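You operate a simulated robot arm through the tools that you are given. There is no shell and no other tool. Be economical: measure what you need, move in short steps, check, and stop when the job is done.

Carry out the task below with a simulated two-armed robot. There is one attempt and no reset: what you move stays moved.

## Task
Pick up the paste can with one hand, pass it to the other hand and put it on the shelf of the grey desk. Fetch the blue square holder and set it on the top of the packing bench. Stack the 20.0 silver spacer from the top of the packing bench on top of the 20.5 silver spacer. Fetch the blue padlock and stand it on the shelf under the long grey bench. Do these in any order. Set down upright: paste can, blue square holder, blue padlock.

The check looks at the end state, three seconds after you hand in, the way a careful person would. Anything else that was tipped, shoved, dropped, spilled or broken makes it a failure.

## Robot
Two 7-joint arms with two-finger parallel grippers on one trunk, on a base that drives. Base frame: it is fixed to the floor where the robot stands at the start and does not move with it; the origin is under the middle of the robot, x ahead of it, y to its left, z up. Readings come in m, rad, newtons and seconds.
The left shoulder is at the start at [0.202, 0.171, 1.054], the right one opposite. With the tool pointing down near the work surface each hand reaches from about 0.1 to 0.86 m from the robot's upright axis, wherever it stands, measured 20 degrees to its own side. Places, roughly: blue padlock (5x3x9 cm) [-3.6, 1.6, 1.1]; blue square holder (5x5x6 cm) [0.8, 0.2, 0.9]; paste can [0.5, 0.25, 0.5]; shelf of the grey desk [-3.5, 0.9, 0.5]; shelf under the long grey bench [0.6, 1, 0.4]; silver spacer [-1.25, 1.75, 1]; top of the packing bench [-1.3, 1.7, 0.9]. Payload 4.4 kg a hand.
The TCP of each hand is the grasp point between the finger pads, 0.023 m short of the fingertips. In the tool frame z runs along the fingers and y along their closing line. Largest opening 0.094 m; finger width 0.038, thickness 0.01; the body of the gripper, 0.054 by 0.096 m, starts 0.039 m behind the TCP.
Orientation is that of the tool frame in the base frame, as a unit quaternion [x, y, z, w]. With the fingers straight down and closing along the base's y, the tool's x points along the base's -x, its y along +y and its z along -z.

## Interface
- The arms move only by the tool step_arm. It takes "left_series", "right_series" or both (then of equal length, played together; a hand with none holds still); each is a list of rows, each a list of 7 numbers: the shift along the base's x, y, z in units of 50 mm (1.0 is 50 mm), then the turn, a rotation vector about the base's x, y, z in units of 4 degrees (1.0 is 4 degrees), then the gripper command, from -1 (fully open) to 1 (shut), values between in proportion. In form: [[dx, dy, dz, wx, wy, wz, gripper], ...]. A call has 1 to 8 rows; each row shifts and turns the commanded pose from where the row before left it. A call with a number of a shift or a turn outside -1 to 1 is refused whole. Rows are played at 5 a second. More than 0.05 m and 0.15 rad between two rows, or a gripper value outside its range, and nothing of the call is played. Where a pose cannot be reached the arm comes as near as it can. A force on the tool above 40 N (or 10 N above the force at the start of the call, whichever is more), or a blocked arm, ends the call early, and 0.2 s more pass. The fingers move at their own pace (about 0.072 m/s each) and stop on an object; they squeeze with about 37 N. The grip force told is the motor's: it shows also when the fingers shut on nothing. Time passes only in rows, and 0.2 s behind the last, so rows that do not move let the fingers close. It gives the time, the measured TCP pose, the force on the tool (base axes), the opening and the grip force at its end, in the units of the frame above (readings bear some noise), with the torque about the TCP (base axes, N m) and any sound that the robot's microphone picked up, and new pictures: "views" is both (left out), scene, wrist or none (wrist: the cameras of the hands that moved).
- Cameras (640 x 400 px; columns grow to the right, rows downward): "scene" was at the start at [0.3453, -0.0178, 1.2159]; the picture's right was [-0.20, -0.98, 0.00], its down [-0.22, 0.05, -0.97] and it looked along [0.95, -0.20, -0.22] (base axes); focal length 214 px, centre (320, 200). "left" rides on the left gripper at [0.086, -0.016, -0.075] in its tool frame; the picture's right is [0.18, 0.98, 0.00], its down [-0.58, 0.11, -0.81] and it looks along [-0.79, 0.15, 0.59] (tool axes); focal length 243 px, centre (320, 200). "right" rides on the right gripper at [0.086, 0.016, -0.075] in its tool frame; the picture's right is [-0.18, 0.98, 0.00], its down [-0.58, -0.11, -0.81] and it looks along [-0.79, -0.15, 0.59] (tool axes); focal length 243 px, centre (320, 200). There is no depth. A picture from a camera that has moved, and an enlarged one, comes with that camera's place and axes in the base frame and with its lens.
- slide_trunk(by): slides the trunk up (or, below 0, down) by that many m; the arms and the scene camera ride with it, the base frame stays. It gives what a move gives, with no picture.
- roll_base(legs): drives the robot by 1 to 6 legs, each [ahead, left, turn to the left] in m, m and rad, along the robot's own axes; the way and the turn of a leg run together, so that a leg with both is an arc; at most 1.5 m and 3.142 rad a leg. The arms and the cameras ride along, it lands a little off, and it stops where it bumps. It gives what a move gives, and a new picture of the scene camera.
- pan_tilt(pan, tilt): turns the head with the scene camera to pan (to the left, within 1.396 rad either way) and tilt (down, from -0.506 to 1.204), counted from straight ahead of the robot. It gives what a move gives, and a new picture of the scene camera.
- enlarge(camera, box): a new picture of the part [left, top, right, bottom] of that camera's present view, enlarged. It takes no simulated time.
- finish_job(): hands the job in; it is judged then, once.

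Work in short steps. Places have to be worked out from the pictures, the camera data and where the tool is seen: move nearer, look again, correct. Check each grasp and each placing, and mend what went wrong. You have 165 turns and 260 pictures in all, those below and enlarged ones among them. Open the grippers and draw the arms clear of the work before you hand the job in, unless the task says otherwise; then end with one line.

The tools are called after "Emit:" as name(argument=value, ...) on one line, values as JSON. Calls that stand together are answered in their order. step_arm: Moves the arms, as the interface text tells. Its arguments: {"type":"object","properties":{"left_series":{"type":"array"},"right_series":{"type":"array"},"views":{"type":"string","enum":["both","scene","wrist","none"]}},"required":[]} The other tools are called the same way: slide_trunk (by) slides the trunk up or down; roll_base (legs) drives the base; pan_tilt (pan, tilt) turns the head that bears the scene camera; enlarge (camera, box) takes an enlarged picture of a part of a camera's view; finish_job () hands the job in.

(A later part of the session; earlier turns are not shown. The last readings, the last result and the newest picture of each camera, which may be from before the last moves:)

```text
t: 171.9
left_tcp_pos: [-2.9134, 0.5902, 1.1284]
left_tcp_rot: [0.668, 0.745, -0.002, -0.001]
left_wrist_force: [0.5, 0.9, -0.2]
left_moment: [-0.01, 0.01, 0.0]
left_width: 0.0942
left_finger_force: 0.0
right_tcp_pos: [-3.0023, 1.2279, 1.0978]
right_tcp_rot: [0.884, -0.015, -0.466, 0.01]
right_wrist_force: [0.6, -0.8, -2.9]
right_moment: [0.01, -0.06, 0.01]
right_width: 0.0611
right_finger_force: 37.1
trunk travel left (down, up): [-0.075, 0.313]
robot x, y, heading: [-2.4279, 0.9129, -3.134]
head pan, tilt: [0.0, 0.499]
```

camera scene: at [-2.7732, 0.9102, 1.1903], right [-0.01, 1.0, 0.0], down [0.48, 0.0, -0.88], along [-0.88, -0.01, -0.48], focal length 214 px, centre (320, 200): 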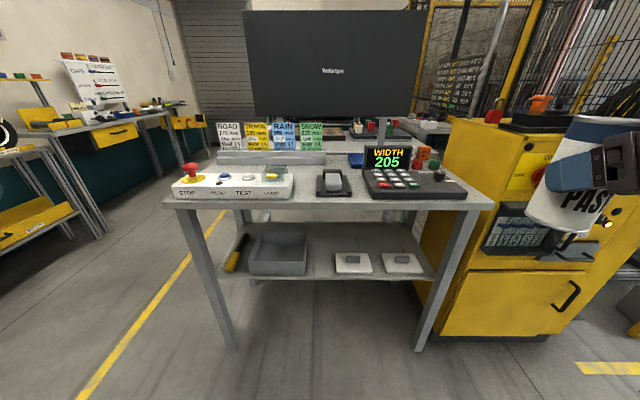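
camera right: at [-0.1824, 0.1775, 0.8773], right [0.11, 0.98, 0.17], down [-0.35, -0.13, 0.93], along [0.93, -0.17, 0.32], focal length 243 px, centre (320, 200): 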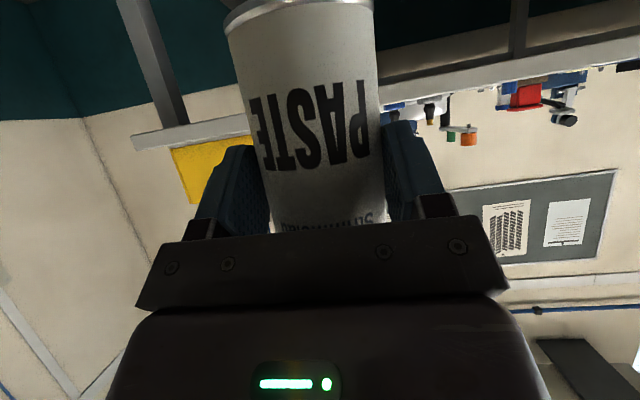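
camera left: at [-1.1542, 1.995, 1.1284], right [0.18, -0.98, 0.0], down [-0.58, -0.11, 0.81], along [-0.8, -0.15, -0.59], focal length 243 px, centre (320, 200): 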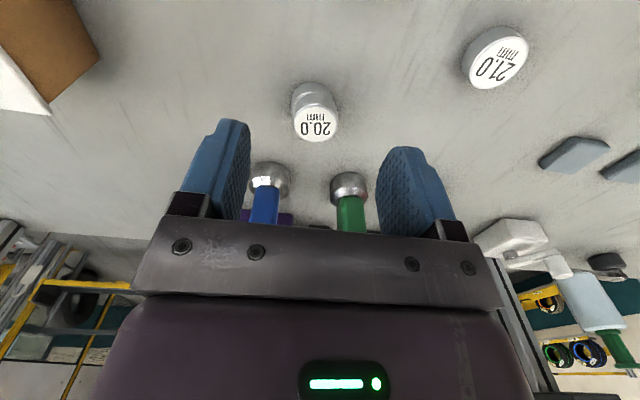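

No limit met through 96°. I go on turning to 180°.

Emit:
step_arm(left_series=[[0, 0, 0, 0, 0, 1, -1], [0, 0, 0, 0, 0, 1, -1], [0, 0, 0, 0, 0, 1, -1], [0, 0, 0, 0, 0, 1, -1], [0, 0, 0, 0, 0, 1, -1], [0, 0, 0, 0, 0, 1, -1], [0, 0, 0, 0, 0, 1, -1], [0, 0, 0, 0, 0, 1, -1]], views="none")

Emit:
step_arm(left_series=[[0, 0, 0, 0, 0, 1, -1], [0, 0, 0, 0, 0, 1, -1], [0, 0, 0, 0, 0, 1, -1], [0, 0, 0, 0, 0, 1, -1], [0, 0, 0, 0, 0, 1, -1], [0, 0, 0, 0, 0, 1, -1], [0, 0, 0, 0, 0, 1, -1], [0, 0, 0, 0, 0, 1, -1]], views="none")

Emit:
step_arm(left_series=[[0, 0, 0, 0, 0, 1, -1], [0, 0, 0, 0, 0, 1, -1], [0, 0, 0, 0, 0, 1, -1], [0, 0, 0, 0, 0, 1, -1], [0, 0, 0, 0, 0, 1, -1]], views="wrist")

```text
t: 173.7
left_tcp_pos: [-2.913, 0.596, 1.1271]
left_tcp_rot: [0.462, 0.887, -0.006, 0.005]
left_wrist_force: [0.2, 0.2, 0.2]
left_moment: [0.02, -0.03, -0.01]
left_width: 0.094
left_finger_force: 0.0
left hand out of reach, approached as far as the arm can: row 5, 6
right_tcp_pos: [-3.0032, 1.2286, 1.0971]
right_tcp_rot: [0.885, -0.016, -0.466, 0.009]
right_wrist_force: [1.0, -0.7, -3.9]
right_moment: [-0.04, 0.0, 0.01]
right_width: 0.0609
right_finger_force: 37.3
trunk travel left (down, up): [-0.075, 0.313]
robot x, y, heading: [-2.4289, 0.9088, -3.133]
head pan, tilt: [0.0, 0.499]
```

```text
t: 175.5
left_tcp_pos: [-2.9527, 0.4951, 1.1346]
left_tcp_rot: [0.205, 0.979, -0.002, 0.009]
left_wrist_force: [-0.2, -0.4, 0.0]
left_moment: [0.01, -0.03, -0.01]
left_width: 0.094
left_finger_force: 0.1
left hand out of reach, approached as far as the arm can: row 4, 5, 6, 7, 8
right_tcp_pos: [-3.0049, 1.2271, 1.0978]
right_tcp_rot: [0.885, -0.014, -0.466, 0.01]
right_wrist_force: [-0.3, 0.0, -4.2]
right_moment: [0.02, -0.04, -0.03]
right_width: 0.061
right_finger_force: 36.7
trunk travel left (down, up): [-0.075, 0.313]
robot x, y, heading: [-2.4326, 0.9082, -3.132]
head pan, tilt: [0.0, 0.499]
```

```text
t: 176.7
left_tcp_pos: [-2.9932, 0.3813, 1.1385]
left_tcp_rot: [0.03, 1.0, -0.002, 0.009]
left_wrist_force: [0.3, 0.3, 0.3]
left_moment: [-0.01, -0.03, -0.02]
left_width: 0.0941
left_finger_force: 0.0
left hand out of reach, approached as far as the arm can: row 1, 2, 3, 4, 5
right_tcp_pos: [-3.0043, 1.2279, 1.0978]
right_tcp_rot: [0.884, -0.015, -0.466, 0.01]
right_wrist_force: [-0.5, -0.3, -3.5]
right_moment: [0.02, -0.09, 0.03]
right_width: 0.0611
right_finger_force: 36.6
trunk travel left (down, up): [-0.075, 0.313]
robot x, y, heading: [-2.4292, 0.9099, -3.131]
head pan, tilt: [0.0, 0.499]
camera left: at [-3.0815, 0.371, 1.21], right [-0.12, 0.99, -0.01], down [0.57, 0.08, 0.82], along [0.81, 0.1, -0.58], focal length 243 px, centre (320, 200)
```

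left: 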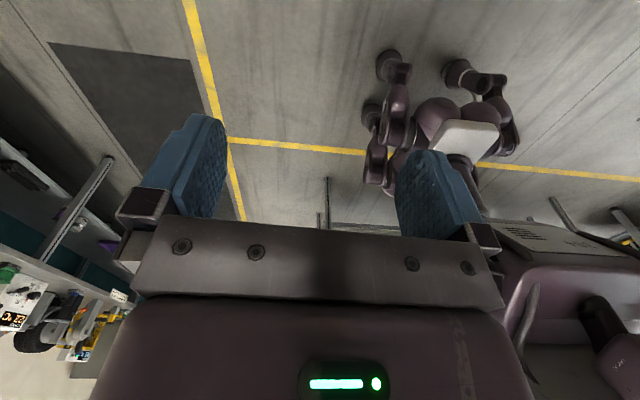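

The wrist reaches its stop this way round, so the other sense should have the room. I turn back, and then on 180° the other way, without pictures.

Emit:
step_arm(left_series=[[0, 0, 0, 0, 0, -1, -1], [0, 0, 0, 0, 0, -1, -1], [0, 0, 0, 0, 0, -1, -1], [0, 0, 0, 0, 0, -1, -1], [0, 0, 0, 0, 0, -1, -1], [0, 0, 0, 0, 0, -1, -1], [0, 0, 0, 0, 0, -1, -1], [0, 0, 0, 0, 0, -1, -1]], views="none")

Emit:
step_arm(left_series=[[0, 0, 0, 0, 0, -1, -1], [0, 0, 0, 0, 0, -1, -1], [0, 0, 0, 0, 0, -1, -1], [0, 0, 0, 0, 0, -1, -1], [0, 0, 0, 0, 0, -1, -1], [0, 0, 0, 0, 0, -1, -1], [0, 0, 0, 0, 0, -1, -1], [0, 0, 0, 0, 0, -1, -1]], views="none")

Emit:
step_arm(left_series=[[0.2, 0.5, 0, 0, 0, -1, -1], [0.2, 0.5, 0, 0, 0, -1, -1], [0.2, 0.5, 0, 0, 0, -1, -1], [0.2, 0.5, 0, 0, 0, -1, -1], [0.2, 0.5, 0, 0, 0, -1, -1], [0.2, 0.5, 0, 0, 0, -1, -1], [0.2, 0.5, 0, 0, 0, -1, -1], [0.2, 0.5, 0, 0, 0, -1, -1]], views="none")

Emit:
step_arm(left_series=[[0, 0, 0, 0, 0, -1, -1], [0, 0, 0, 0, 0, -1, -1], [0, 0, 0, 0, 0, -1, -1], [0, 0, 0, 0, 0, -1, -1], [0, 0, 0, 0, 0, -1, -1], [0, 0, 0, 0, 0, -1, -1], [0, 0, 0, 0, 0, -1, -1], [0, 0, 0, 0, 0, -1, -1]], views="none")

Emit:
step_arm(left_series=[[0, 0, 0, 0, 0, -1, -1], [0, 0, 0, 0, 0, -1, -1], [0, 0, 0, 0, 0, -1, -1], [0, 0, 0, 0, 0, -1, -1], [0, 0, 0, 0, 0, -1, -1], [0, 0, 0, 0, 0, -1, -1], [0, 0, 0, 0, 0, -1, -1], [0, 0, 0, 0, 0, -1, -1]], views="none")

Emit:
step_arm(left_series=[[0, 0, 0, 0, 0, -1, -1], [0, 0, 0, 0, 0, -1, -1], [0, 0, 0, 0, 0, -1, -1], [0, 0, 0, 0, 0, -1, -1], [0, 0, 0, 0, 0, -1, -1], [0, 0, 0, 0, 0, -1, -1], [0, 0, 0, 0, 0, -1, -1], [0, 0, 0, 0, 0, -1, -1]], views="none")

```text
t: 178.5
left_tcp_pos: [-2.9937, 0.383, 1.1382]
left_tcp_rot: [0.303, 0.953, -0.006, 0.006]
left_wrist_force: [0.2, 0.5, 0.0]
left_moment: [-0.01, 0.02, 0.0]
left_width: 0.094
left_finger_force: 0.1
right_tcp_pos: [-3.0025, 1.2282, 1.0974]
right_tcp_rot: [0.884, -0.016, -0.467, 0.01]
right_wrist_force: [0.5, -0.1, -3.2]
right_moment: [-0.02, -0.09, 0.03]
right_width: 0.0611
right_finger_force: 37.2
trunk travel left (down, up): [-0.075, 0.313]
robot x, y, heading: [-2.4254, 0.9113, -3.132]
head pan, tilt: [0.0, 0.499]
```

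```text
t: 180.3
left_tcp_pos: [-2.9916, 0.3833, 1.1373]
left_tcp_rot: [0.554, 0.832, -0.007, 0.004]
left_wrist_force: [-1.8, -0.9, -0.4]
left_moment: [-0.01, 0.01, 0.01]
left_width: 0.0943
left_finger_force: 0.0
right_tcp_pos: [-3.0036, 1.2284, 1.0969]
right_tcp_rot: [0.885, -0.016, -0.466, 0.009]
right_wrist_force: [0.1, -0.6, -3.4]
right_moment: [-0.01, -0.1, 0.0]
right_width: 0.0611
right_finger_force: 37.4
trunk travel left (down, up): [-0.075, 0.313]
robot x, y, heading: [-2.431, 0.9111, -3.135]
head pan, tilt: [0.0, 0.499]
```

```text
t: 182.1
left_tcp_pos: [-2.9123, 0.5837, 1.14]
left_tcp_rot: [0.762, 0.647, -0.008, 0.003]
left_wrist_force: [-0.1, -0.3, -1.0]
left_moment: [-0.01, 0.04, 0.03]
left_width: 0.0938
left_finger_force: 0.0
right_tcp_pos: [-3.0035, 1.2278, 1.0963]
right_tcp_rot: [0.885, -0.015, -0.466, 0.01]
right_wrist_force: [0.5, 0.2, -3.2]
right_moment: [0.01, -0.09, -0.05]
right_width: 0.0611
right_finger_force: 37.1
trunk travel left (down, up): [-0.075, 0.313]
robot x, y, heading: [-2.4324, 0.9125, -3.134]
head pan, tilt: [0.0, 0.499]
```

```text
t: 183.9
left_tcp_pos: [-2.9143, 0.584, 1.1386]
left_tcp_rot: [0.91, 0.414, -0.01, 0.001]
left_wrist_force: [-0.3, -0.3, 0.3]
left_moment: [-0.01, 0.02, 0.0]
left_width: 0.0939
left_finger_force: 0.0
right_tcp_pos: [-3.0047, 1.2279, 1.0966]
right_tcp_rot: [0.885, -0.015, -0.466, 0.01]
right_wrist_force: [0.6, -0.2, -3.3]
right_moment: [0.01, -0.06, 0.03]
right_width: 0.0609
right_finger_force: 36.9
trunk travel left (down, up): [-0.075, 0.313]
robot x, y, heading: [-2.4295, 0.9067, -3.136]
head pan, tilt: [0.0, 0.499]
```

```text
t: 185.7
left_tcp_pos: [-2.914, 0.5837, 1.1391]
left_tcp_rot: [0.989, 0.145, -0.008, 0.0]
left_wrist_force: [0.1, -1.0, -0.9]
left_moment: [0.01, -0.01, 0.0]
left_width: 0.0942
left_finger_force: 0.1
right_tcp_pos: [-3.0039, 1.2281, 1.0967]
right_tcp_rot: [0.884, -0.016, -0.466, 0.009]
right_wrist_force: [0.2, 0.4, -3.0]
right_moment: [0.0, -0.06, -0.01]
right_width: 0.0613
right_finger_force: 36.7
trunk travel left (down, up): [-0.075, 0.313]
robot x, y, heading: [-2.4301, 0.9126, -3.136]
head pan, tilt: [0.0, 0.499]
```

```text
t: 187.5
left_tcp_pos: [-2.9138, 0.5813, 1.1379]
left_tcp_rot: [0.991, -0.133, -0.007, -0.003]
left_wrist_force: [-0.5, -0.6, 1.0]
left_moment: [-0.03, 0.03, -0.02]
left_width: 0.094
left_finger_force: 0.1
right_tcp_pos: [-3.0036, 1.2273, 1.0967]
right_tcp_rot: [0.885, -0.015, -0.466, 0.01]
right_wrist_force: [0.8, -0.4, -3.6]
right_moment: [0.03, -0.05, -0.03]
right_width: 0.0614
right_finger_force: 37.0
trunk travel left (down, up): [-0.075, 0.313]
robot x, y, heading: [-2.43, 0.9105, -3.136]
head pan, tilt: [0.0, 0.499]
```

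Back past the start with no flags. I continue the same way toward -180°.

Emit:
step_arm(left_series=[[0, 0, 0, 0, 0, -1, -1], [0, 0, 0, 0, 0, -1, -1], [0, 0, 0, 0, 0, -1, -1], [0, 0, 0, 0, 0, -1, -1], [0, 0, 0, 0, 0, -1, -1], [0, 0, 0, 0, 0, -1, -1], [0, 0, 0, 0, 0, -1, -1], [0, 0, 0, 0, 0, -1, -1]], views="none")

Emit:
step_arm(left_series=[[0, 0, 0, 0, 0, -1, -1], [0, 0, 0, 0, 0, -1, -1], [0, 0, 0, 0, 0, -1, -1], [0, 0, 0, 0, 0, -1, -1], [0, 0, 0, 0, 0, -1, -1], [0, 0, 0, 0, 0, -1, -1], [0, 0, 0, 0, 0, -1, -1], [0, 0, 0, 0, 0, -1, -1]], views="none")

Emit:
step_arm(left_series=[[0, 0, 0, 0, 0, -1, -1], [0, 0, 0, 0, 0, -1, -1], [0, 0, 0, 0, 0, -1, -1], [0, 0, 0, 0, 0, -1, -1], [0, 0, 0, 0, 0, -1, -1], [0, 0, 0, 0, 0, -1, -1], [0, 0, 0, 0, 0, -1, -1], [0, 0, 0, 0, 0, -1, -1]], views="none")

Emit:
step_arm(left_series=[[0, 0, 0, 0, 0, -1, -1], [0, 0, 0, 0, 0, -1, -1], [0, 0, 0, 0, 0, -1, -1], [0, 0, 0, 0, 0, -1, -1], [0, 0, 0, 0, 0, -1, -1], [0, 0, 0, 0, 0, -1, -1], [0, 0, 0, 0, 0, -1, -1], [0, 0, 0, 0, 0, -1, -1]], views="none")

Emit:
step_arm(left_series=[[0, 0, 0, 0, 0, -1, -1], [0, 0, 0, 0, 0, -1, -1], [0, 0, 0, 0, 0, -1, -1], [0, 0, 0, 0, 0, -1, -1], [0, 0, 0, 0, 0, -1, -1], [0, 0, 0, 0, 0, -1, -1], [0, 0, 0, 0, 0, -1, -1], [0, 0, 0, 0, 0, -1, -1]], views="none")

```text
t: 189.3
left_tcp_pos: [-2.9154, 0.5829, 1.1381]
left_tcp_rot: [0.916, -0.401, -0.005, -0.006]
left_wrist_force: [-0.6, 0.0, 0.5]
left_moment: [-0.01, 0.01, 0.01]
left_width: 0.094
left_finger_force: 0.0
right_tcp_pos: [-3.0032, 1.2285, 1.0982]
right_tcp_rot: [0.885, -0.016, -0.466, 0.009]
right_wrist_force: [0.5, 0.0, -3.5]
right_moment: [0.02, -0.06, 0.05]
right_width: 0.0612
right_finger_force: 36.9
trunk travel left (down, up): [-0.075, 0.313]
robot x, y, heading: [-2.4264, 0.9105, -3.138]
head pan, tilt: [0.0, 0.499]
```

```text
t: 191.1
left_tcp_pos: [-2.9135, 0.5826, 1.1383]
left_tcp_rot: [0.771, -0.637, -0.004, -0.008]
left_wrist_force: [-0.1, -0.1, 1.1]
left_moment: [-0.02, 0.03, 0.03]
left_width: 0.0941
left_finger_force: 0.0
right_tcp_pos: [-3.0041, 1.2272, 1.0979]
right_tcp_rot: [0.884, -0.016, -0.466, 0.01]
right_wrist_force: [-0.1, -0.5, -4.0]
right_moment: [-0.01, -0.06, 0.03]
right_width: 0.0612
right_finger_force: 37.2
trunk travel left (down, up): [-0.075, 0.313]
robot x, y, heading: [-2.4312, 0.9127, -3.131]
head pan, tilt: [0.0, 0.499]
```

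```text
t: 192.9
left_tcp_pos: [-2.9141, 0.5824, 1.1378]
left_tcp_rot: [-0.565, 0.825, 0.001, 0.008]
left_wrist_force: [0.0, 0.9, 0.9]
left_moment: [0.06, -0.01, -0.01]
left_width: 0.0939
left_finger_force: 0.2
right_tcp_pos: [-3.0032, 1.2286, 1.0973]
right_tcp_rot: [0.885, -0.016, -0.466, 0.01]
right_wrist_force: [-0.1, -0.9, -3.5]
right_moment: [0.0, -0.03, 0.01]
right_width: 0.061
right_finger_force: 36.8
trunk travel left (down, up): [-0.075, 0.313]
robot x, y, heading: [-2.4316, 0.9084, -3.136]
head pan, tilt: [0.0, 0.499]
```

```text
t: 194.7
left_tcp_pos: [-2.9135, 0.5834, 1.1385]
left_tcp_rot: [-0.315, 0.949, -0.001, 0.008]
left_wrist_force: [-0.2, 0.1, 0.8]
left_moment: [0.01, 0.0, 0.04]
left_width: 0.094
left_finger_force: 0.1
right_tcp_pos: [-3.0043, 1.2273, 1.0973]
right_tcp_rot: [0.884, -0.016, -0.466, 0.01]
right_wrist_force: [1.3, -0.3, -2.8]
right_moment: [0.0, -0.1, -0.05]
right_width: 0.0612
right_finger_force: 36.9
trunk travel left (down, up): [-0.075, 0.313]
robot x, y, heading: [-2.4302, 0.9121, -3.136]
head pan, tilt: [0.0, 0.499]
```

```text
t: 196.5
left_tcp_pos: [-2.9132, 0.5817, 1.1375]
left_tcp_rot: [-0.041, 0.999, -0.002, 0.009]
left_wrist_force: [-0.2, -0.7, -0.2]
left_moment: [0.0, -0.01, 0.0]
left_width: 0.0939
left_finger_force: 0.1
right_tcp_pos: [-3.0041, 1.2282, 1.0964]
right_tcp_rot: [0.885, -0.016, -0.466, 0.009]
right_wrist_force: [0.3, -0.1, -4.0]
right_moment: [0.02, -0.05, 0.0]
right_width: 0.0611
right_finger_force: 36.9
trunk travel left (down, up): [-0.075, 0.313]
robot x, y, heading: [-2.4265, 0.9104, -3.132]
head pan, tilt: [0.0, 0.499]
```

The full roll works this way. But a simpler pass suggests itself: right hand pointing left, left hand pointing right with only a slight down tilt, gripping higher on the can. I turn both hands toward each other, left +90° from here and right +88°, moving the right hand inward.

Emit:
step_arm(left_series=[[0, 0, 0, 0, 0, 1, -1], [0, 0, 0, 0, 0, 1, -1], [0, 0, 0, 0, 0, 1, -1], [0, 0, 0, 0, 0, 1, -1], [0, 0, 0, 0, 0, 1, -1], [0, 0, 0, 0, 0, 1, -1], [0, 0, 0, 0, 0, 1, -1], [0, 0, 0, 0, 0, 1, -1]], right_series=[[0.1, -0.1, 0, 0, 0, 1, 1], [0.1, -0.1, 0, 0, 0, 1, 1], [0.1, -0.1, 0, 0, 0, 1, 1], [0.1, -0.1, 0, 0, 0, 1, 1], [0.1, -0.1, 0, 0, 0, 1, 1], [0.1, -0.1, 0, 0, 0, 1, 1], [0.1, -0.1, 0, 0, 0, 1, 1], [0.1, -0.1, 0, 0, 0, 1, 1]], views="none")

Emit:
step_arm(left_series=[[0, 0, 0, 0, 0, 1, -1], [0, 0, 0, 0, 0, 1, -1], [0, 0, 0, 0, 0, 1, -1], [0, 0, 0, 0, 0, 1, -1], [0, 0, 0, 0, 0, 1, -1], [0, 0, 0, 0, 0, 1, -1], [0, 0, 0, 0, 0, 1, -1], [0, 0, 0, 0, 0, 1, -1]], right_series=[[0, -0.1, 0, 0, 0, 1, 1], [0, -0.1, 0, 0, 0, 1, 1], [0, -0.1, 0, 0, 0, 1, 1], [0, -0.1, 0, 0, 0, 1, 1], [0, -0.1, 0, 0, 0, 1, 1], [0, -0.1, 0, 0, 0, 1, 1], [0, -0.1, 0, 0, 0, 1, 1], [0, -0.1, 0, 0, 0, 1, 1]], views="scene")

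```text
t: 198.3
left_tcp_pos: [-2.9137, 0.5831, 1.137]
left_tcp_rot: [-0.317, 0.948, 0.0, 0.009]
left_wrist_force: [-0.2, 0.4, -0.6]
left_moment: [-0.02, 0.0, 0.0]
left_width: 0.0941
left_finger_force: 0.1
right_tcp_pos: [-2.9744, 1.1788, 1.1009]
right_tcp_rot: [0.855, 0.23, -0.445, 0.138]
right_wrist_force: [0.5, -0.3, -3.0]
right_moment: [0.05, -0.05, 0.0]
right_width: 0.0608
right_finger_force: 36.7
right hand out of reach, approached as far as the arm can: row 2, 4
trunk travel left (down, up): [-0.075, 0.313]
robot x, y, heading: [-2.4315, 0.9087, -3.135]
head pan, tilt: [0.0, 0.499]
```

```text
t: 200.1
left_tcp_pos: [-2.9174, 0.5818, 1.1367]
left_tcp_rot: [-0.565, 0.825, 0.0, 0.012]
left_wrist_force: [-0.1, 0.5, -0.9]
left_moment: [0.01, -0.04, 0.02]
left_width: 0.0941
left_finger_force: 0.0
right_tcp_pos: [-2.9753, 1.1589, 1.0978]
right_tcp_rot: [0.784, 0.41, -0.402, 0.236]
right_wrist_force: [-0.5, -0.4, -2.8]
right_moment: [0.12, -0.07, -0.01]
right_width: 0.0609
right_finger_force: 37.3
right hand out of reach, approached as far as the arm can: row 6, 7
trunk travel left (down, up): [-0.075, 0.313]
robot x, y, heading: [-2.4296, 0.9149, -3.134]
head pan, tilt: [0.0, 0.499]
camera scene: at [-2.7757, 0.9095, 1.1893], right [-0.01, 1.0, 0.0], down [0.48, 0.0, -0.88], along [-0.88, -0.01, -0.48], focal length 214 px, centre (320, 200)
```

scene: 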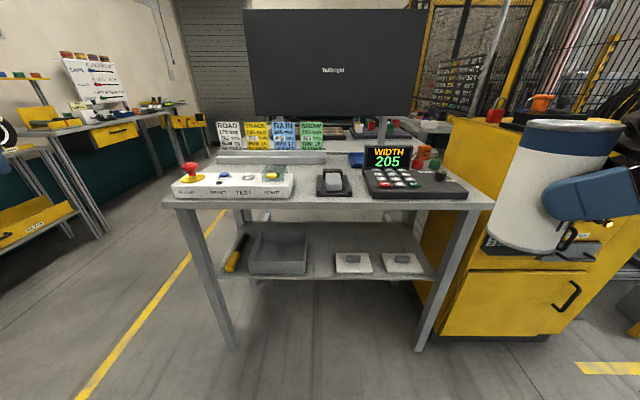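

The can stays level while turning. I continue: right hand on to about 88°, left hand to -90° and start pitching it toward the right.

Emit:
step_arm(left_series=[[0, 0, 0, 0, 0, 1, -1], [0, 0, 0, 0, 0, 1, -1], [0, 0, 0, 0, 0, 1, -1], [0, 0, 0, 0, 0, 1, -1], [0, 0, 0, 0, 0, 1, -1], [0, 0, 0, 0, 0, 0.7, -1], [0, 0, 0, 1, 0, 0, -1], [0, 0, 0, 1, 0, 0, -1]], right_series=[[0.1, -0.2, 0, 0, 0, 1, 1], [0.1, -0.2, 0, 0, 0, 1, 1], [0.1, -0.2, 0, 0, 0, 1, 1], [0.1, -0.2, 0, 0, 0, 1, 1], [0.1, -0.2, 0, 0, 0, 1, 1], [0.1, -0.2, 0, 0, 0, 1, 1], [0.1, -0.2, 0, 0, 0, 1, 1], [0.1, -0.2, 0, 0, 0, 1, 1]], views="none")

Emit:
step_arm(left_series=[[0, 0, 0, 1, 0, 0, -1], [0, 0, 0, 1, 0, 0, -1], [0, 0, 0, 1, 0, 0, -1], [0, 0, 0, 1, 0, 0, -1], [0, 0, 0, 1, 0, 0, -1], [0, 0, 0, 1, 0, 0, -1], [0, 0, 0, 1, 0, 0, -1], [0, 0, 0, 1, 0, 0, -1]], views="scene")

```text
t: 201.9
left_tcp_pos: [-2.9133, 0.5825, 1.1372]
left_tcp_rot: [0.714, -0.695, -0.053, -0.059]
left_wrist_force: [0.3, 0.6, -0.1]
left_moment: [0.0, 0.02, 0.04]
left_width: 0.0941
left_finger_force: 0.1
right_tcp_pos: [-2.9327, 1.0788, 1.1004]
right_tcp_rot: [0.638, 0.61, -0.325, 0.339]
right_wrist_force: [0.7, -1.1, -3.8]
right_moment: [0.07, 0.03, 0.04]
right_width: 0.0609
right_finger_force: 37.4
trunk travel left (down, up): [-0.075, 0.313]
robot x, y, heading: [-2.4275, 0.9115, -3.134]
head pan, tilt: [0.0, 0.499]
```

```text
t: 203.7
left_tcp_pos: [-2.9138, 0.5838, 1.1368]
left_tcp_rot: [0.67, -0.654, -0.242, -0.254]
left_wrist_force: [-0.4, -0.4, -0.1]
left_moment: [0.0, -0.02, -0.02]
left_width: 0.094
left_finger_force: 0.1
right_tcp_pos: [-2.9336, 1.0789, 1.1005]
right_tcp_rot: [0.639, 0.61, -0.325, 0.339]
right_wrist_force: [0.3, -0.4, -2.1]
right_moment: [0.09, -0.01, 0.0]
right_width: 0.0608
right_finger_force: 36.9
trunk travel left (down, up): [-0.075, 0.313]
robot x, y, heading: [-2.4278, 0.9122, -3.132]
head pan, tilt: [0.0, 0.499]
camera scene: at [-2.7731, 0.9099, 1.1904], right [-0.01, 1.0, 0.0], down [0.48, 0.0, -0.88], along [-0.88, -0.01, -0.48], focal length 214 px, centre (320, 200)
```

scene: 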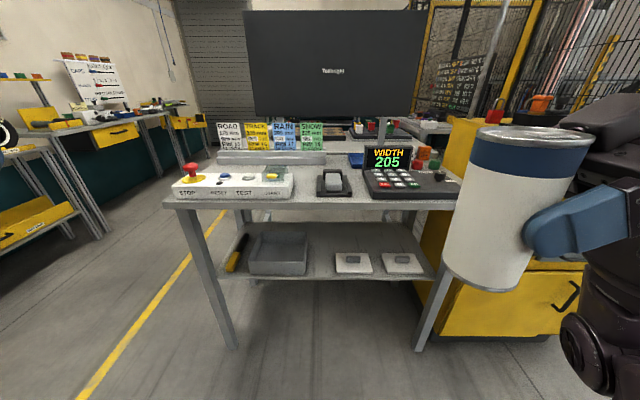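

Both hands face each other well. I bring the can inward to the centre line and finish pitching the left hand to 15° below level.

Emit:
step_arm(left_series=[[0, 0, 0, 1, 0, 0, -1], [0, 0, 0, 1, 0, 0, -1], [0, 0, 0, 1, 0, 0, -1], [0, 0, 0, 1, 0, 0, -1], [0, 0, 0, 1, 0, 0, -1], [-0.2, 0, 0, 1, 0, 0, -1], [-0.3, 0, 0, 1, 0, 0, -1], [-0.3, 0, 0, 1, 0, 0, -1]], right_series=[[-0.1, -0.4, 0, 0, 0, 0, 1], [-0.1, -0.4, 0, 0, 0, 0, 1], [-0.1, -0.4, 0, 0, 0, 0, 1], [-0.1, -0.4, 0, 0, 0, 0, 1], [-0.1, -0.4, 0, 0, 0, 0, 1], [-0.1, -0.4, 0, 0, 0, 0, 1], [-0.1, -0.4, 0, 0, 0, 0, 1], [-0.1, 0, 0, 0, 0, 0, 1]], views="both")

```text
t: 205.5
left_tcp_pos: [-2.9552, 0.5814, 1.138]
left_tcp_rot: [0.576, -0.561, -0.413, -0.428]
left_wrist_force: [0.1, 0.2, 0.4]
left_moment: [0.0, -0.02, 0.0]
left_width: 0.094
left_finger_force: 0.0
right_tcp_pos: [-2.9722, 0.9384, 1.0986]
right_tcp_rot: [0.639, 0.61, -0.324, 0.339]
right_wrist_force: [0.1, -0.3, -3.3]
right_moment: [0.07, 0.01, 0.0]
right_width: 0.0609
right_finger_force: 36.8
trunk travel left (down, up): [-0.075, 0.313]
robot x, y, heading: [-2.4292, 0.9102, -3.135]
head pan, tilt: [0.0, 0.499]
camera scene: at [-2.7737, 0.9101, 1.19], right [-0.01, 1.0, 0.0], down [0.48, 0.0, -0.88], along [-0.88, -0.01, -0.48], focal length 214 px, centre (320, 200)
camera right: at [-2.9514, 1.0481, 1.071], right [0.97, -0.13, 0.19], down [-0.14, 0.35, 0.93], along [-0.18, -0.93, 0.32], focal length 243 px, centre (320, 200)
camera left: at [-2.9347, 0.4856, 1.0771], right [-0.98, -0.06, -0.21], down [-0.13, -0.6, 0.79], along [-0.17, 0.8, 0.58], focal length 243 px, centre (320, 200)
```

scene: 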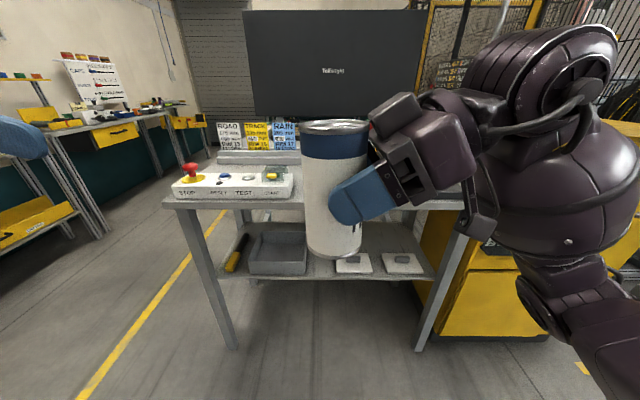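
right: 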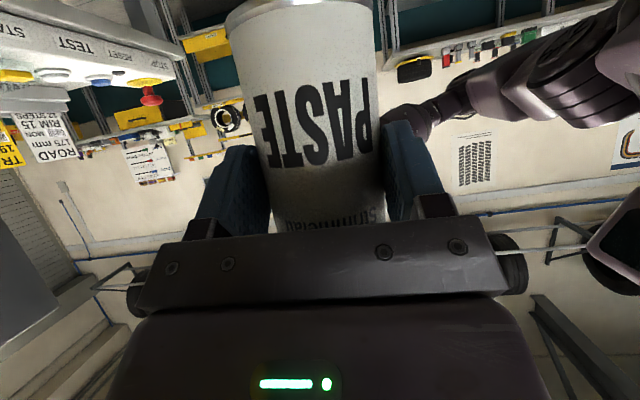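
left: 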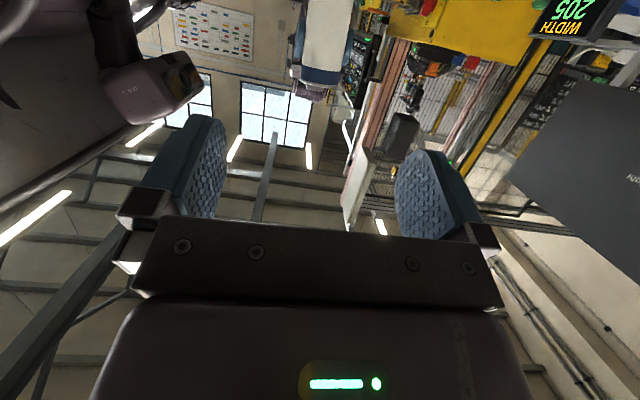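

The can sits on the centre line, upright, with its top part free. I bring the left hand level with the upper part, at z ≈ 1.152, and approach from the left.

Emit:
step_arm(left_series=[[-0.3, 0.5, 0.25, 0, 0, 0, -1], [0, 0.95, 0, 0, 0, 0, -1], [0, 0.95, 0, 0, 0, 0, -1], [0, 0.95, 0, 0, 0, 0, -1], [0, 0.95, 0, 0, 0, 0, -1]], views="scene")

```text
t: 206.7
left_tcp_pos: [-2.9171, 0.7509, 1.1167]
left_tcp_rot: [0.576, -0.562, -0.412, -0.427]
left_wrist_force: [0.1, -0.1, -0.2]
left_moment: [-0.02, 0.01, 0.0]
left_width: 0.0942
left_finger_force: 0.0
left hand out of reach, approached as far as the arm can: row 1, 2, 3, 4, 5
right_tcp_pos: [-2.972, 0.9399, 1.1017]
right_tcp_rot: [0.639, 0.61, -0.324, 0.339]
right_wrist_force: [0.5, 1.0, -3.4]
right_moment: [0.07, 0.02, 0.0]
right_width: 0.0609
right_finger_force: 37.1
trunk travel left (down, up): [-0.075, 0.313]
robot x, y, heading: [-2.4262, 0.9127, -3.135]
head pan, tilt: [0.0, 0.499]
camera scene: at [-2.7736, 0.9102, 1.1902], right [-0.01, 1.0, 0.0], down [0.48, 0.0, -0.88], along [-0.88, -0.01, -0.48], focal length 214 px, centre (320, 200)
```

scene: 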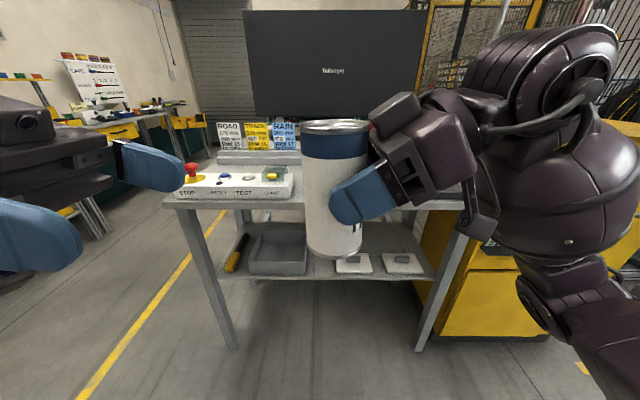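

The left arm is near its limit there. I lower both hands by about 0.12 m and bring the can a bit nearer to the body and the left.

Emit:
step_arm(left_series=[[0, 0, -0.6, 0, 0, 0, -1], [0, 0, -0.6, 0, 0, 0, -1], [0, 0, -0.6, 0, 0, 0, -1], [-0.3, 0, 0, 0, 0, 0, -1]], right_series=[[0.2, -0.4, -0.7, 0, 0, 0, 1], [0.2, -0.4, -0.7, 0, 0, 0, 1], [0.2, -0.2, -0.7, 0, 0, 0, 1], [0, 0, -0.4, 0, 0, 0, 1]], views="scene")

```text
t: 207.7
left_tcp_pos: [-2.9298, 0.7281, 1.0299]
left_tcp_rot: [0.576, -0.562, -0.413, -0.427]
left_wrist_force: [0.1, 0.3, -0.2]
left_moment: [-0.02, 0.0, 0.0]
left_width: 0.0941
left_finger_force: 0.1
left hand out of reach, approached as far as the arm can: row 1, 2, 3, 4
right_tcp_pos: [-2.9444, 0.888, 0.9738]
right_tcp_rot: [0.638, 0.611, -0.324, 0.339]
right_wrist_force: [-0.1, -0.5, -3.8]
right_moment: [0.08, -0.01, -0.03]
right_width: 0.0608
right_finger_force: 36.4
trunk travel left (down, up): [-0.075, 0.313]
robot x, y, heading: [-2.4268, 0.915, -3.132]
head pan, tilt: [0.0, 0.499]
camera scene: at [-2.7731, 0.9101, 1.1904], right [-0.01, 1.0, 0.0], down [0.48, 0.0, -0.88], along [-0.88, -0.01, -0.48], focal length 214 px, centre (320, 200)
```

scene: 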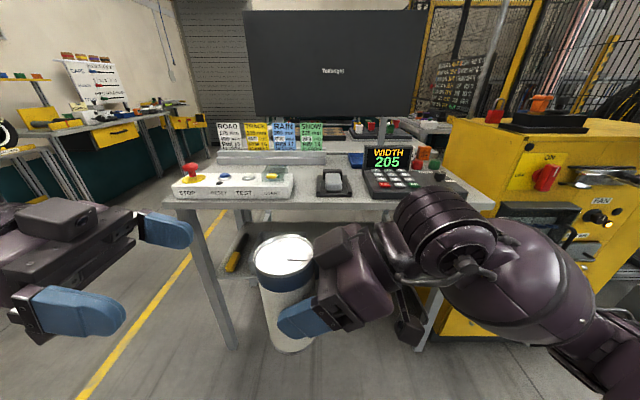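

The right arm has more freedom, so it shall bring the can to the left hand. I align it in x and move it halfway.

Emit:
step_arm(right_series=[[0.29, -0.4, 0, 0, 0, 0, 1], [0, -0.6, 0, 0, 0, 0, 1], [0, -0.4, 0, 0, 0, 0, 1]], views="scene")

Emit:
step_arm(left_series=[[0, 0, 0, 0, 0, 0, -1]], views="wrist")

```text
t: 208.5
left_tcp_pos: [-2.928, 0.7269, 1.0302]
left_tcp_rot: [0.577, -0.562, -0.413, -0.426]
left_wrist_force: [0.0, 0.2, 0.1]
left_moment: [0.01, -0.02, -0.02]
left_width: 0.0941
left_finger_force: 0.1
right_tcp_pos: [-2.9289, 0.8175, 0.9746]
right_tcp_rot: [0.639, 0.61, -0.325, 0.339]
right_wrist_force: [0.2, -0.1, -3.0]
right_moment: [0.04, 0.0, 0.05]
right_width: 0.0609
right_finger_force: 36.8
trunk travel left (down, up): [-0.075, 0.313]
robot x, y, heading: [-2.4295, 0.9109, -3.138]
head pan, tilt: [0.0, 0.499]
camera scene: at [-2.7731, 0.9097, 1.1904], right [-0.01, 1.0, 0.0], down [0.48, 0.0, -0.88], along [-0.88, -0.01, -0.48], focal length 214 px, centre (320, 200)
```

scene: 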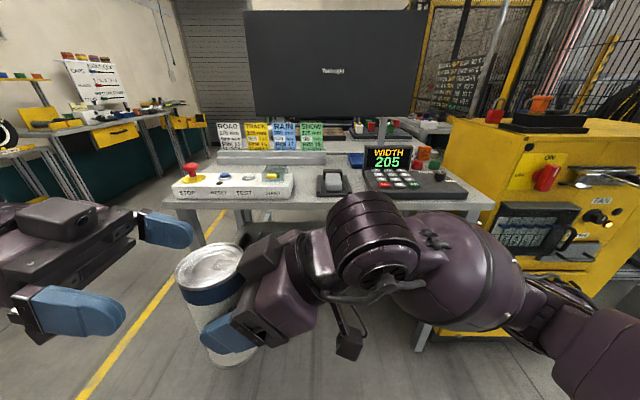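

```text
t: 208.9
left_tcp_pos: [-2.9306, 0.7276, 1.031]
left_tcp_rot: [0.576, -0.562, -0.412, -0.427]
left_wrist_force: [-0.2, 0.9, 0.1]
left_moment: [-0.03, -0.02, 0.03]
left_width: 0.094
left_finger_force: 0.1
right_tcp_pos: [-2.9288, 0.8176, 0.976]
right_tcp_rot: [0.639, 0.61, -0.325, 0.339]
right_wrist_force: [-0.1, -0.3, -2.1]
right_moment: [0.05, 0.01, -0.03]
right_width: 0.0612
right_finger_force: 36.8
trunk travel left (down, up): [-0.075, 0.313]
robot x, y, heading: [-2.4314, 0.9136, -3.134]
head pan, tilt: [0.0, 0.499]
camera left: at [-2.91, 0.631, 0.9702], right [-0.98, -0.06, -0.2], down [-0.13, -0.6, 0.79], along [-0.17, 0.8, 0.58], focal length 243 px, centre (320, 200)
```

left: 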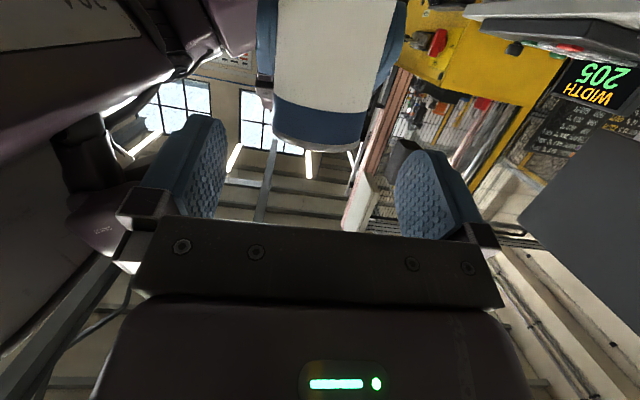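

The can lines up between the left fingers with its top near z 1.035. I slide it in 6.5 cm with a 5 mm rise.

Emit:
step_arm(right_series=[[0, -0.45, 0.1, 0, 0, 0, 1], [0, -0.45, 0, 0, 0, 0, 1], [0, -0.4, 0, 0, 0, 0, 1]], views="both")

Emit:
enlarge(camera="left", box=[140, 0, 500, 250])

```text
t: 209.7
left_tcp_pos: [-2.9293, 0.7277, 1.0316]
left_tcp_rot: [0.577, -0.561, -0.413, -0.426]
left_wrist_force: [-0.5, -0.2, 0.1]
left_moment: [-0.01, -0.01, -0.01]
left_width: 0.0942
left_finger_force: 0.1
right_tcp_pos: [-2.9278, 0.7532, 0.9802]
right_tcp_rot: [0.638, 0.611, -0.325, 0.339]
right_wrist_force: [0.0, -0.1, -3.4]
right_moment: [0.12, 0.02, 0.03]
right_width: 0.0609
right_finger_force: 37.0
trunk travel left (down, up): [-0.075, 0.313]
robot x, y, heading: [-2.4354, 0.9084, -3.138]
head pan, tilt: [0.0, 0.499]
camera scene: at [-2.773, 0.9096, 1.1904], right [-0.01, 1.0, 0.0], down [0.48, 0.0, -0.88], along [-0.88, -0.01, -0.48], focal length 214 px, centre (320, 200)
camera right: at [-2.9062, 0.8624, 0.952], right [0.97, -0.13, 0.19], down [-0.13, 0.35, 0.93], along [-0.18, -0.93, 0.32], focal length 243 px, centre (320, 200)
```

scene: 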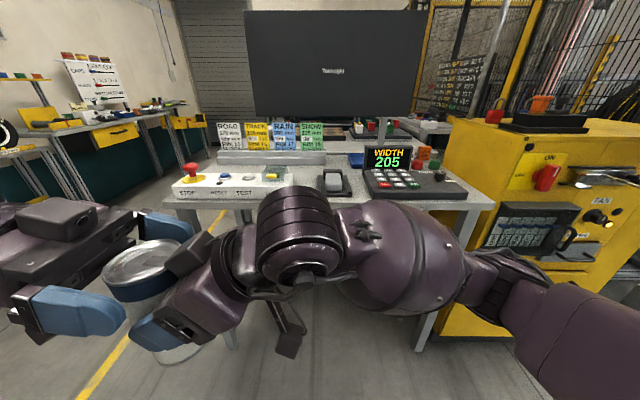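
right: 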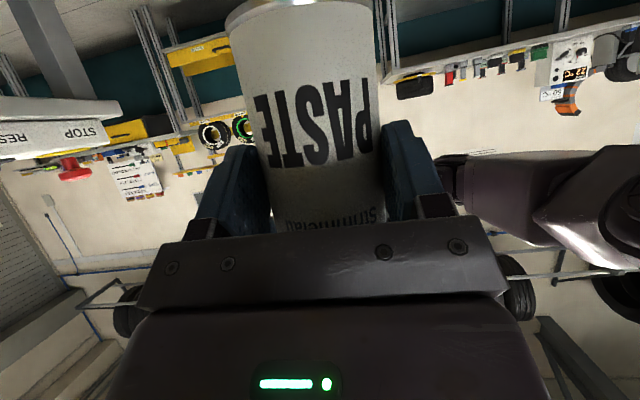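

```text
1.60 times, centred on (320, 125) of left
camera zoom: at [-2.9099, 0.6307, 0.9702], right [-0.98, -0.06, -0.2], down [-0.13, -0.6, 0.79], along [-0.17, 0.8, 0.58], focal length 388 px, centre (320, 320)
```

zoom: 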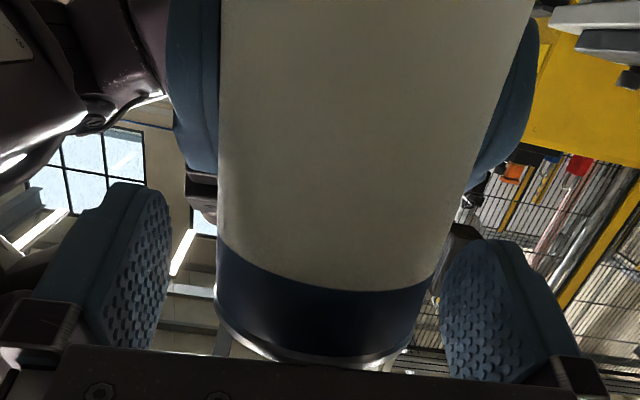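

The can's top is between the left pads, about 5 mm off centre toward -x. I correct that and push it 5 mm deeper, then close the left hand.

Emit:
step_arm(right_series=[[0.1, -0.1, 0, 0, 0, 0, 1], [0, 0, 0, 0, 0, 0, 1], [0, 0, 0, 0, 0, 0, 1], [0, 0, 0, 0, 0, 0, 1]], left_series=[[0, 0, 0, 0, 0, 0, -1], [0, 0, 0, 0, 0, 0, 0], [0, 0, 0, 0, 0, 0, 1], [0, 0, 0, 0, 0, 0, 1]], views="scene")

```text
t: 210.7
left_tcp_pos: [-2.9287, 0.7281, 1.0305]
left_tcp_rot: [0.576, -0.563, -0.41, -0.428]
left_wrist_force: [26.1, -6.3, 1.7]
left_moment: [-0.2, -0.67, -0.29]
left_width: 0.0611
left_finger_force: 36.8
right_tcp_pos: [-2.9247, 0.7491, 0.9805]
right_tcp_rot: [0.64, 0.608, -0.326, 0.338]
right_wrist_force: [-26.2, 6.2, -4.3]
right_moment: [-0.02, -0.68, -0.36]
right_width: 0.061
right_finger_force: 36.9
trunk travel left (down, up): [-0.075, 0.313]
robot x, y, heading: [-2.4285, 0.9113, -3.134]
head pan, tilt: [0.0, 0.499]
camera scene: at [-2.7732, 0.9099, 1.1903], right [-0.01, 1.0, 0.0], down [0.48, 0.0, -0.88], along [-0.88, -0.01, -0.48], focal length 214 px, centre (320, 200)
```

scene: 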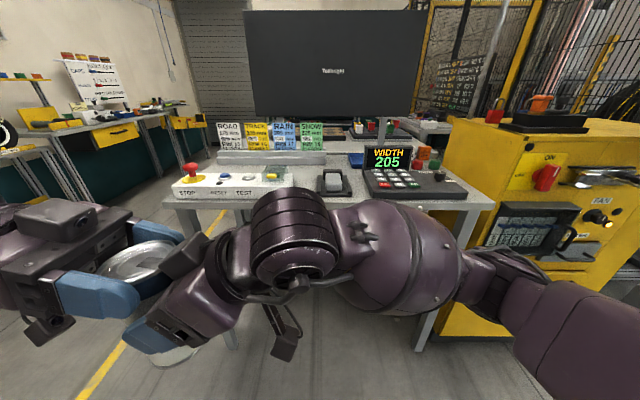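

Both hands hold the can, with 26 N of side strain. I ease the right hand 3 mm toward -x, then open it and draw it away to the right and slightly down.

Emit:
step_arm(right_series=[[-0.06, 0, 0, 0, 0, 0, 1], [0, 0, 0, 0, 0, 0, 0.2], [0, 0, 0, 0, 0, 0, -0.6], [0, 0, 0, 0, 0, 0, -1], [0, 0, 0, 0, 0, 0, -1]], views="wrist")

```text
t: 211.9
left_tcp_pos: [-2.9289, 0.7273, 1.031]
left_tcp_rot: [0.577, -0.562, -0.412, -0.426]
left_wrist_force: [1.0, 0.5, -0.7]
left_moment: [0.02, 0.04, -0.04]
left_width: 0.0609
left_finger_force: 37.0
right_tcp_pos: [-2.9268, 0.7478, 0.9811]
right_tcp_rot: [0.638, 0.611, -0.324, 0.34]
right_wrist_force: [0.7, 0.3, -0.5]
right_moment: [-0.03, 0.02, 0.03]
right_width: 0.094
right_finger_force: 0.0
trunk travel left (down, up): [-0.075, 0.313]
robot x, y, heading: [-2.424, 0.9105, -3.136]
head pan, tilt: [0.0, 0.499]
camera right: at [-2.9048, 0.8584, 0.9522], right [0.97, -0.13, 0.19], down [-0.14, 0.35, 0.93], along [-0.18, -0.93, 0.32], focal length 243 px, centre (320, 200)
```

right: 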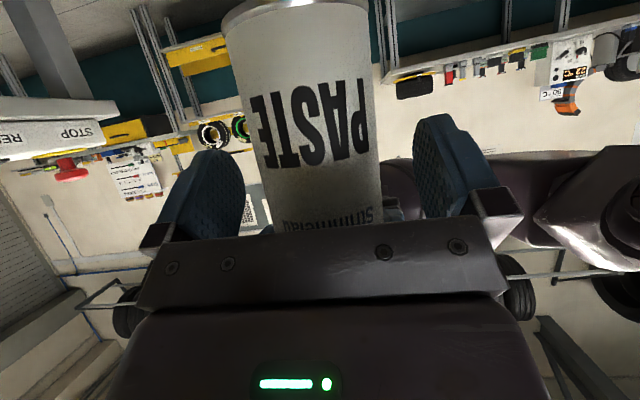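

The left hand alone holds the can now. I withdraw the right hand to the right.

Emit:
step_arm(right_series=[[0, 0.5, -0.05, 0, 0, 0, -1], [0, 0.9, 0, 0, 0, 0, -1], [0, 1, 0, 0, 0, 0, -1], [0, 1, 0, 0, 0, 0, -1], [0, 1, 0, 0, 0, 0, -1]], views="both")

```text
t: 213.1
left_tcp_pos: [-2.9277, 0.7283, 1.0312]
left_tcp_rot: [0.575, -0.563, -0.413, -0.426]
left_wrist_force: [0.3, 0.1, -2.6]
left_moment: [-0.03, -0.05, 0.03]
left_width: 0.0611
left_finger_force: 36.8
right_tcp_pos: [-2.9323, 0.9325, 0.9806]
right_tcp_rot: [0.637, 0.612, -0.324, 0.339]
right_wrist_force: [0.5, 0.0, 0.7]
right_moment: [-0.01, 0.03, -0.03]
right_width: 0.0941
right_finger_force: 0.0
right hand out of reach, approached as far as the arm can: row 5
trunk travel left (down, up): [-0.075, 0.313]
robot x, y, heading: [-2.4294, 0.912, -3.138]
head pan, tilt: [0.0, 0.499]
camera scene: at [-2.7716, 0.9103, 1.1911], right [-0.01, 1.0, 0.0], down [0.48, 0.0, -0.88], along [-0.88, -0.01, -0.48], focal length 214 px, centre (320, 200)
camera right: at [-2.9108, 1.0416, 0.9516], right [0.97, -0.12, 0.19], down [-0.13, 0.34, 0.93], along [-0.18, -0.93, 0.32], focal length 243 px, centre (320, 200)
```

scene: 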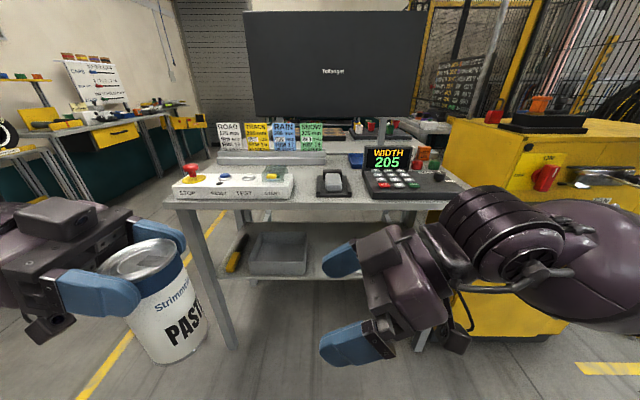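
right: 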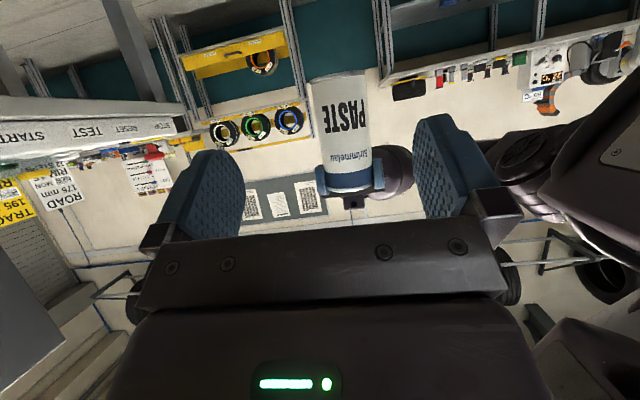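

The pass succeeded: the left hand holds the can near its top (TCP about 0.113 m above the can's base). I now turn the left hand to point ahead and the right hand back, drawing the right hand outward and up.

Emit:
step_arm(left_series=[[0, -0.4, 0, 0, 0, 1, 1], [0, -0.4, 0, 0, 0, 1, 1], [0, -0.4, 0, 0, 0, 1, 1], [0, -0.4, 0, 0, 0, 1, 1], [0, -0.4, 0, 0, 0, 1, 1], [0, -0.4, 0, 0, 0, 1, 1], [0, -0.4, 0, 0, 0, 1, 1], [0, -0.4, 0, 0, 0, 1, 1]], right_series=[[0, 0.3, 0.3, 0, 0, -1, -1], [0, 0.3, 0.3, 0, 0, -1, -1], [0, 0.3, 0.3, 0, 0, -1, -1], [0, 0.3, 0.3, 0, 0, -1, -1], [0, 0.3, 0.3, 0, 0, -1, -1], [0, 0.3, 0.3, 0, 0, -1, -1], [0, 0.3, 0.3, 0, 0, -1, -1], [0, 0.3, 0.3, 0, 0, -1, -1]], views="none")

Emit:
step_arm(left_series=[[0, 0, 0, 0, 0, 1, 1], [0, 0, 0, 0, 0, 1, 1], [0, 0, 0, 0, 0, 1, 1], [0, 0, 0, 0, 0, 1, 1], [0, 0, 0, 0, 0, 1, 1], [0, 0, 0, 0, 0, 1, 1], [0, 0, 0, 0, 0, 1, 1], [0, 0, 0, 0, 0, 1, 1]], right_series=[[0, 0.3, 0.3, 0, 0, -1, -1], [0, 0.3, 0.3, 0, 0, -1, -1], [0, 0.3, 0.3, 0, 0, -1, -1], [0, 0.3, 0.3, 0, 0, -1, -1], [0, 0.3, 0.2, 0, 0, -1, -1], [0, 0.3, 0.2, 0, 0, -1, -1], [0, 0.3, 0.2, 0, 0, -1, -1], [0, 0.3, 0.2, 0, 0, -1, -1]], views="scene")

```text
t: 214.9
left_tcp_pos: [-2.9263, 0.5682, 1.0303]
left_tcp_rot: [0.708, -0.381, -0.516, -0.296]
left_wrist_force: [0.4, 0.6, -3.5]
left_moment: [-0.02, 0.02, 0.0]
left_width: 0.0609
left_finger_force: 36.4
right_tcp_pos: [-2.9746, 0.999, 1.0298]
right_tcp_rot: [0.721, 0.512, -0.376, 0.278]
right_wrist_force: [0.0, 0.8, -0.7]
right_moment: [-0.02, 0.04, -0.03]
right_width: 0.094
right_finger_force: 0.1
right hand out of reach, approached as far as the arm can: row 1, 2, 3, 4, 5, 6, 7, 8
trunk travel left (down, up): [-0.075, 0.313]
robot x, y, heading: [-2.4319, 0.9098, -3.134]
head pan, tilt: [0.0, 0.499]
```

```text
t: 216.7
left_tcp_pos: [-2.9698, 0.5234, 1.0261]
left_tcp_rot: [0.783, -0.192, -0.57, -0.158]
left_wrist_force: [-1.2, -0.7, -3.9]
left_moment: [-0.02, -0.03, 0.0]
left_width: 0.0611
left_finger_force: 36.8
left hand out of reach, approached as far as the arm can: row 2, 3, 4, 5, 6, 7, 8
right_tcp_pos: [-2.9849, 1.1207, 1.1329]
right_tcp_rot: [0.834, 0.293, -0.437, 0.164]
right_wrist_force: [-0.3, 0.2, 0.4]
right_moment: [-0.01, 0.01, 0.0]
right_width: 0.0939
right_finger_force: 0.1
right hand out of reach, approached as far as the arm can: row 1, 2
trunk travel left (down, up): [-0.075, 0.313]
robot x, y, heading: [-2.4276, 0.9116, -3.135]
head pan, tilt: [0.0, 0.499]
camera scene: at [-2.773, 0.9099, 1.1904], right [-0.01, 1.0, 0.0], down [0.48, 0.0, -0.88], along [-0.88, -0.01, -0.48], focal length 214 px, centre (320, 200)
```

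scene: 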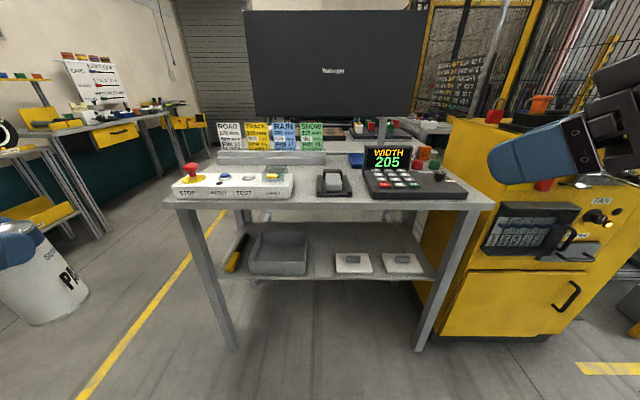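

The left hand needs about 29° more turn; going lower gives it room. I lower it while turning on, and finish the right hand's turn.

Emit:
step_arm(left_series=[[0, -0.2, -0.8, 0, 0, 0.9, 1], [0, -0.2, -0.8, 0, 0, 0.9, 1], [0, -0.2, -0.8, 0, 0, 0.9, 1], [0, 0, -0.8, 0, 0, 0.9, 1], [0, 0, -0.8, 0, 0, 0.9, 1], [0, 0, -0.8, 0, 0, 0.9, 1], [0, 0, -0.8, 0, 0, 0.9, 1], [0, 0, -0.8, 0, 0, 0.9, 1]], right_series=[[0, 0.2, 0.2, 0, 0, -1, -1], [0, 0.2, 0.2, 0, 0, -1, -1], [0, 0.2, 0.2, 0, 0, -1, -1], [0, 0.2, 0.2, 0, 0, -1, -1], [0, 0.2, 0.2, 0, 0, -1, -1], [0, 0.2, 0.2, 0, 0, 0, -1], [0, 0.2, 0.2, 0, 0, 0, -1], [0, 0.2, 0.2, 0, 0, 0, -1]], views="wrist")

```text
t: 218.5
left_tcp_pos: [-2.9702, 0.4917, 0.7055]
left_tcp_rot: [0.807, 0.01, -0.591, -0.011]
left_wrist_force: [0.4, -0.2, -3.3]
left_moment: [-0.05, -0.06, -0.01]
left_width: 0.0608
left_finger_force: 36.9
right_tcp_pos: [-2.9856, 1.1986, 1.2103]
right_tcp_rot: [0.873, 0.145, -0.458, 0.086]
right_wrist_force: [-0.6, 0.4, 0.3]
right_moment: [0.03, 0.0, 0.02]
right_width: 0.0938
right_finger_force: 0.1
trunk travel left (down, up): [-0.075, 0.313]
robot x, y, heading: [-2.4303, 0.9132, -3.134]
head pan, tilt: [0.0, 0.499]
camera right: at [-2.8748, 1.2192, 1.1822], right [0.23, -0.96, 0.17], down [0.28, 0.23, 0.93], along [-0.93, -0.16, 0.32], focal length 243 px, centre (320, 200)
camera left: at [-2.8714, 0.5107, 0.6453], right [0.06, -0.98, -0.2], down [0.59, -0.13, 0.79], along [-0.8, -0.17, 0.57], focal length 243 px, centre (320, 200)
```

right: 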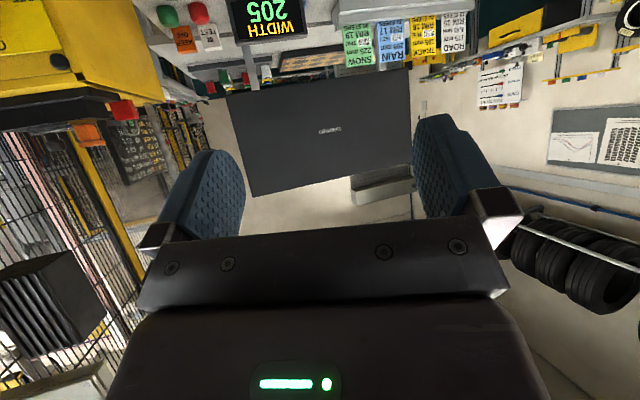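
left: 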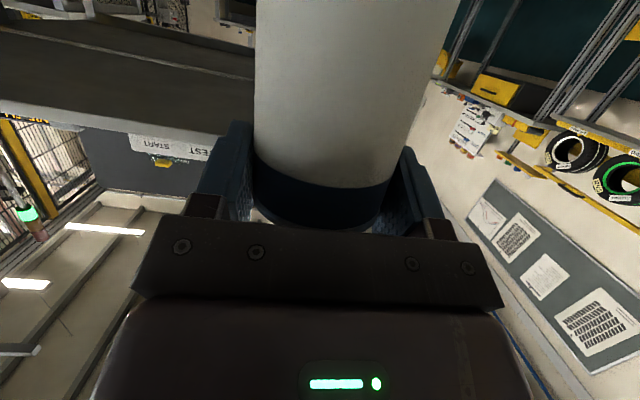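

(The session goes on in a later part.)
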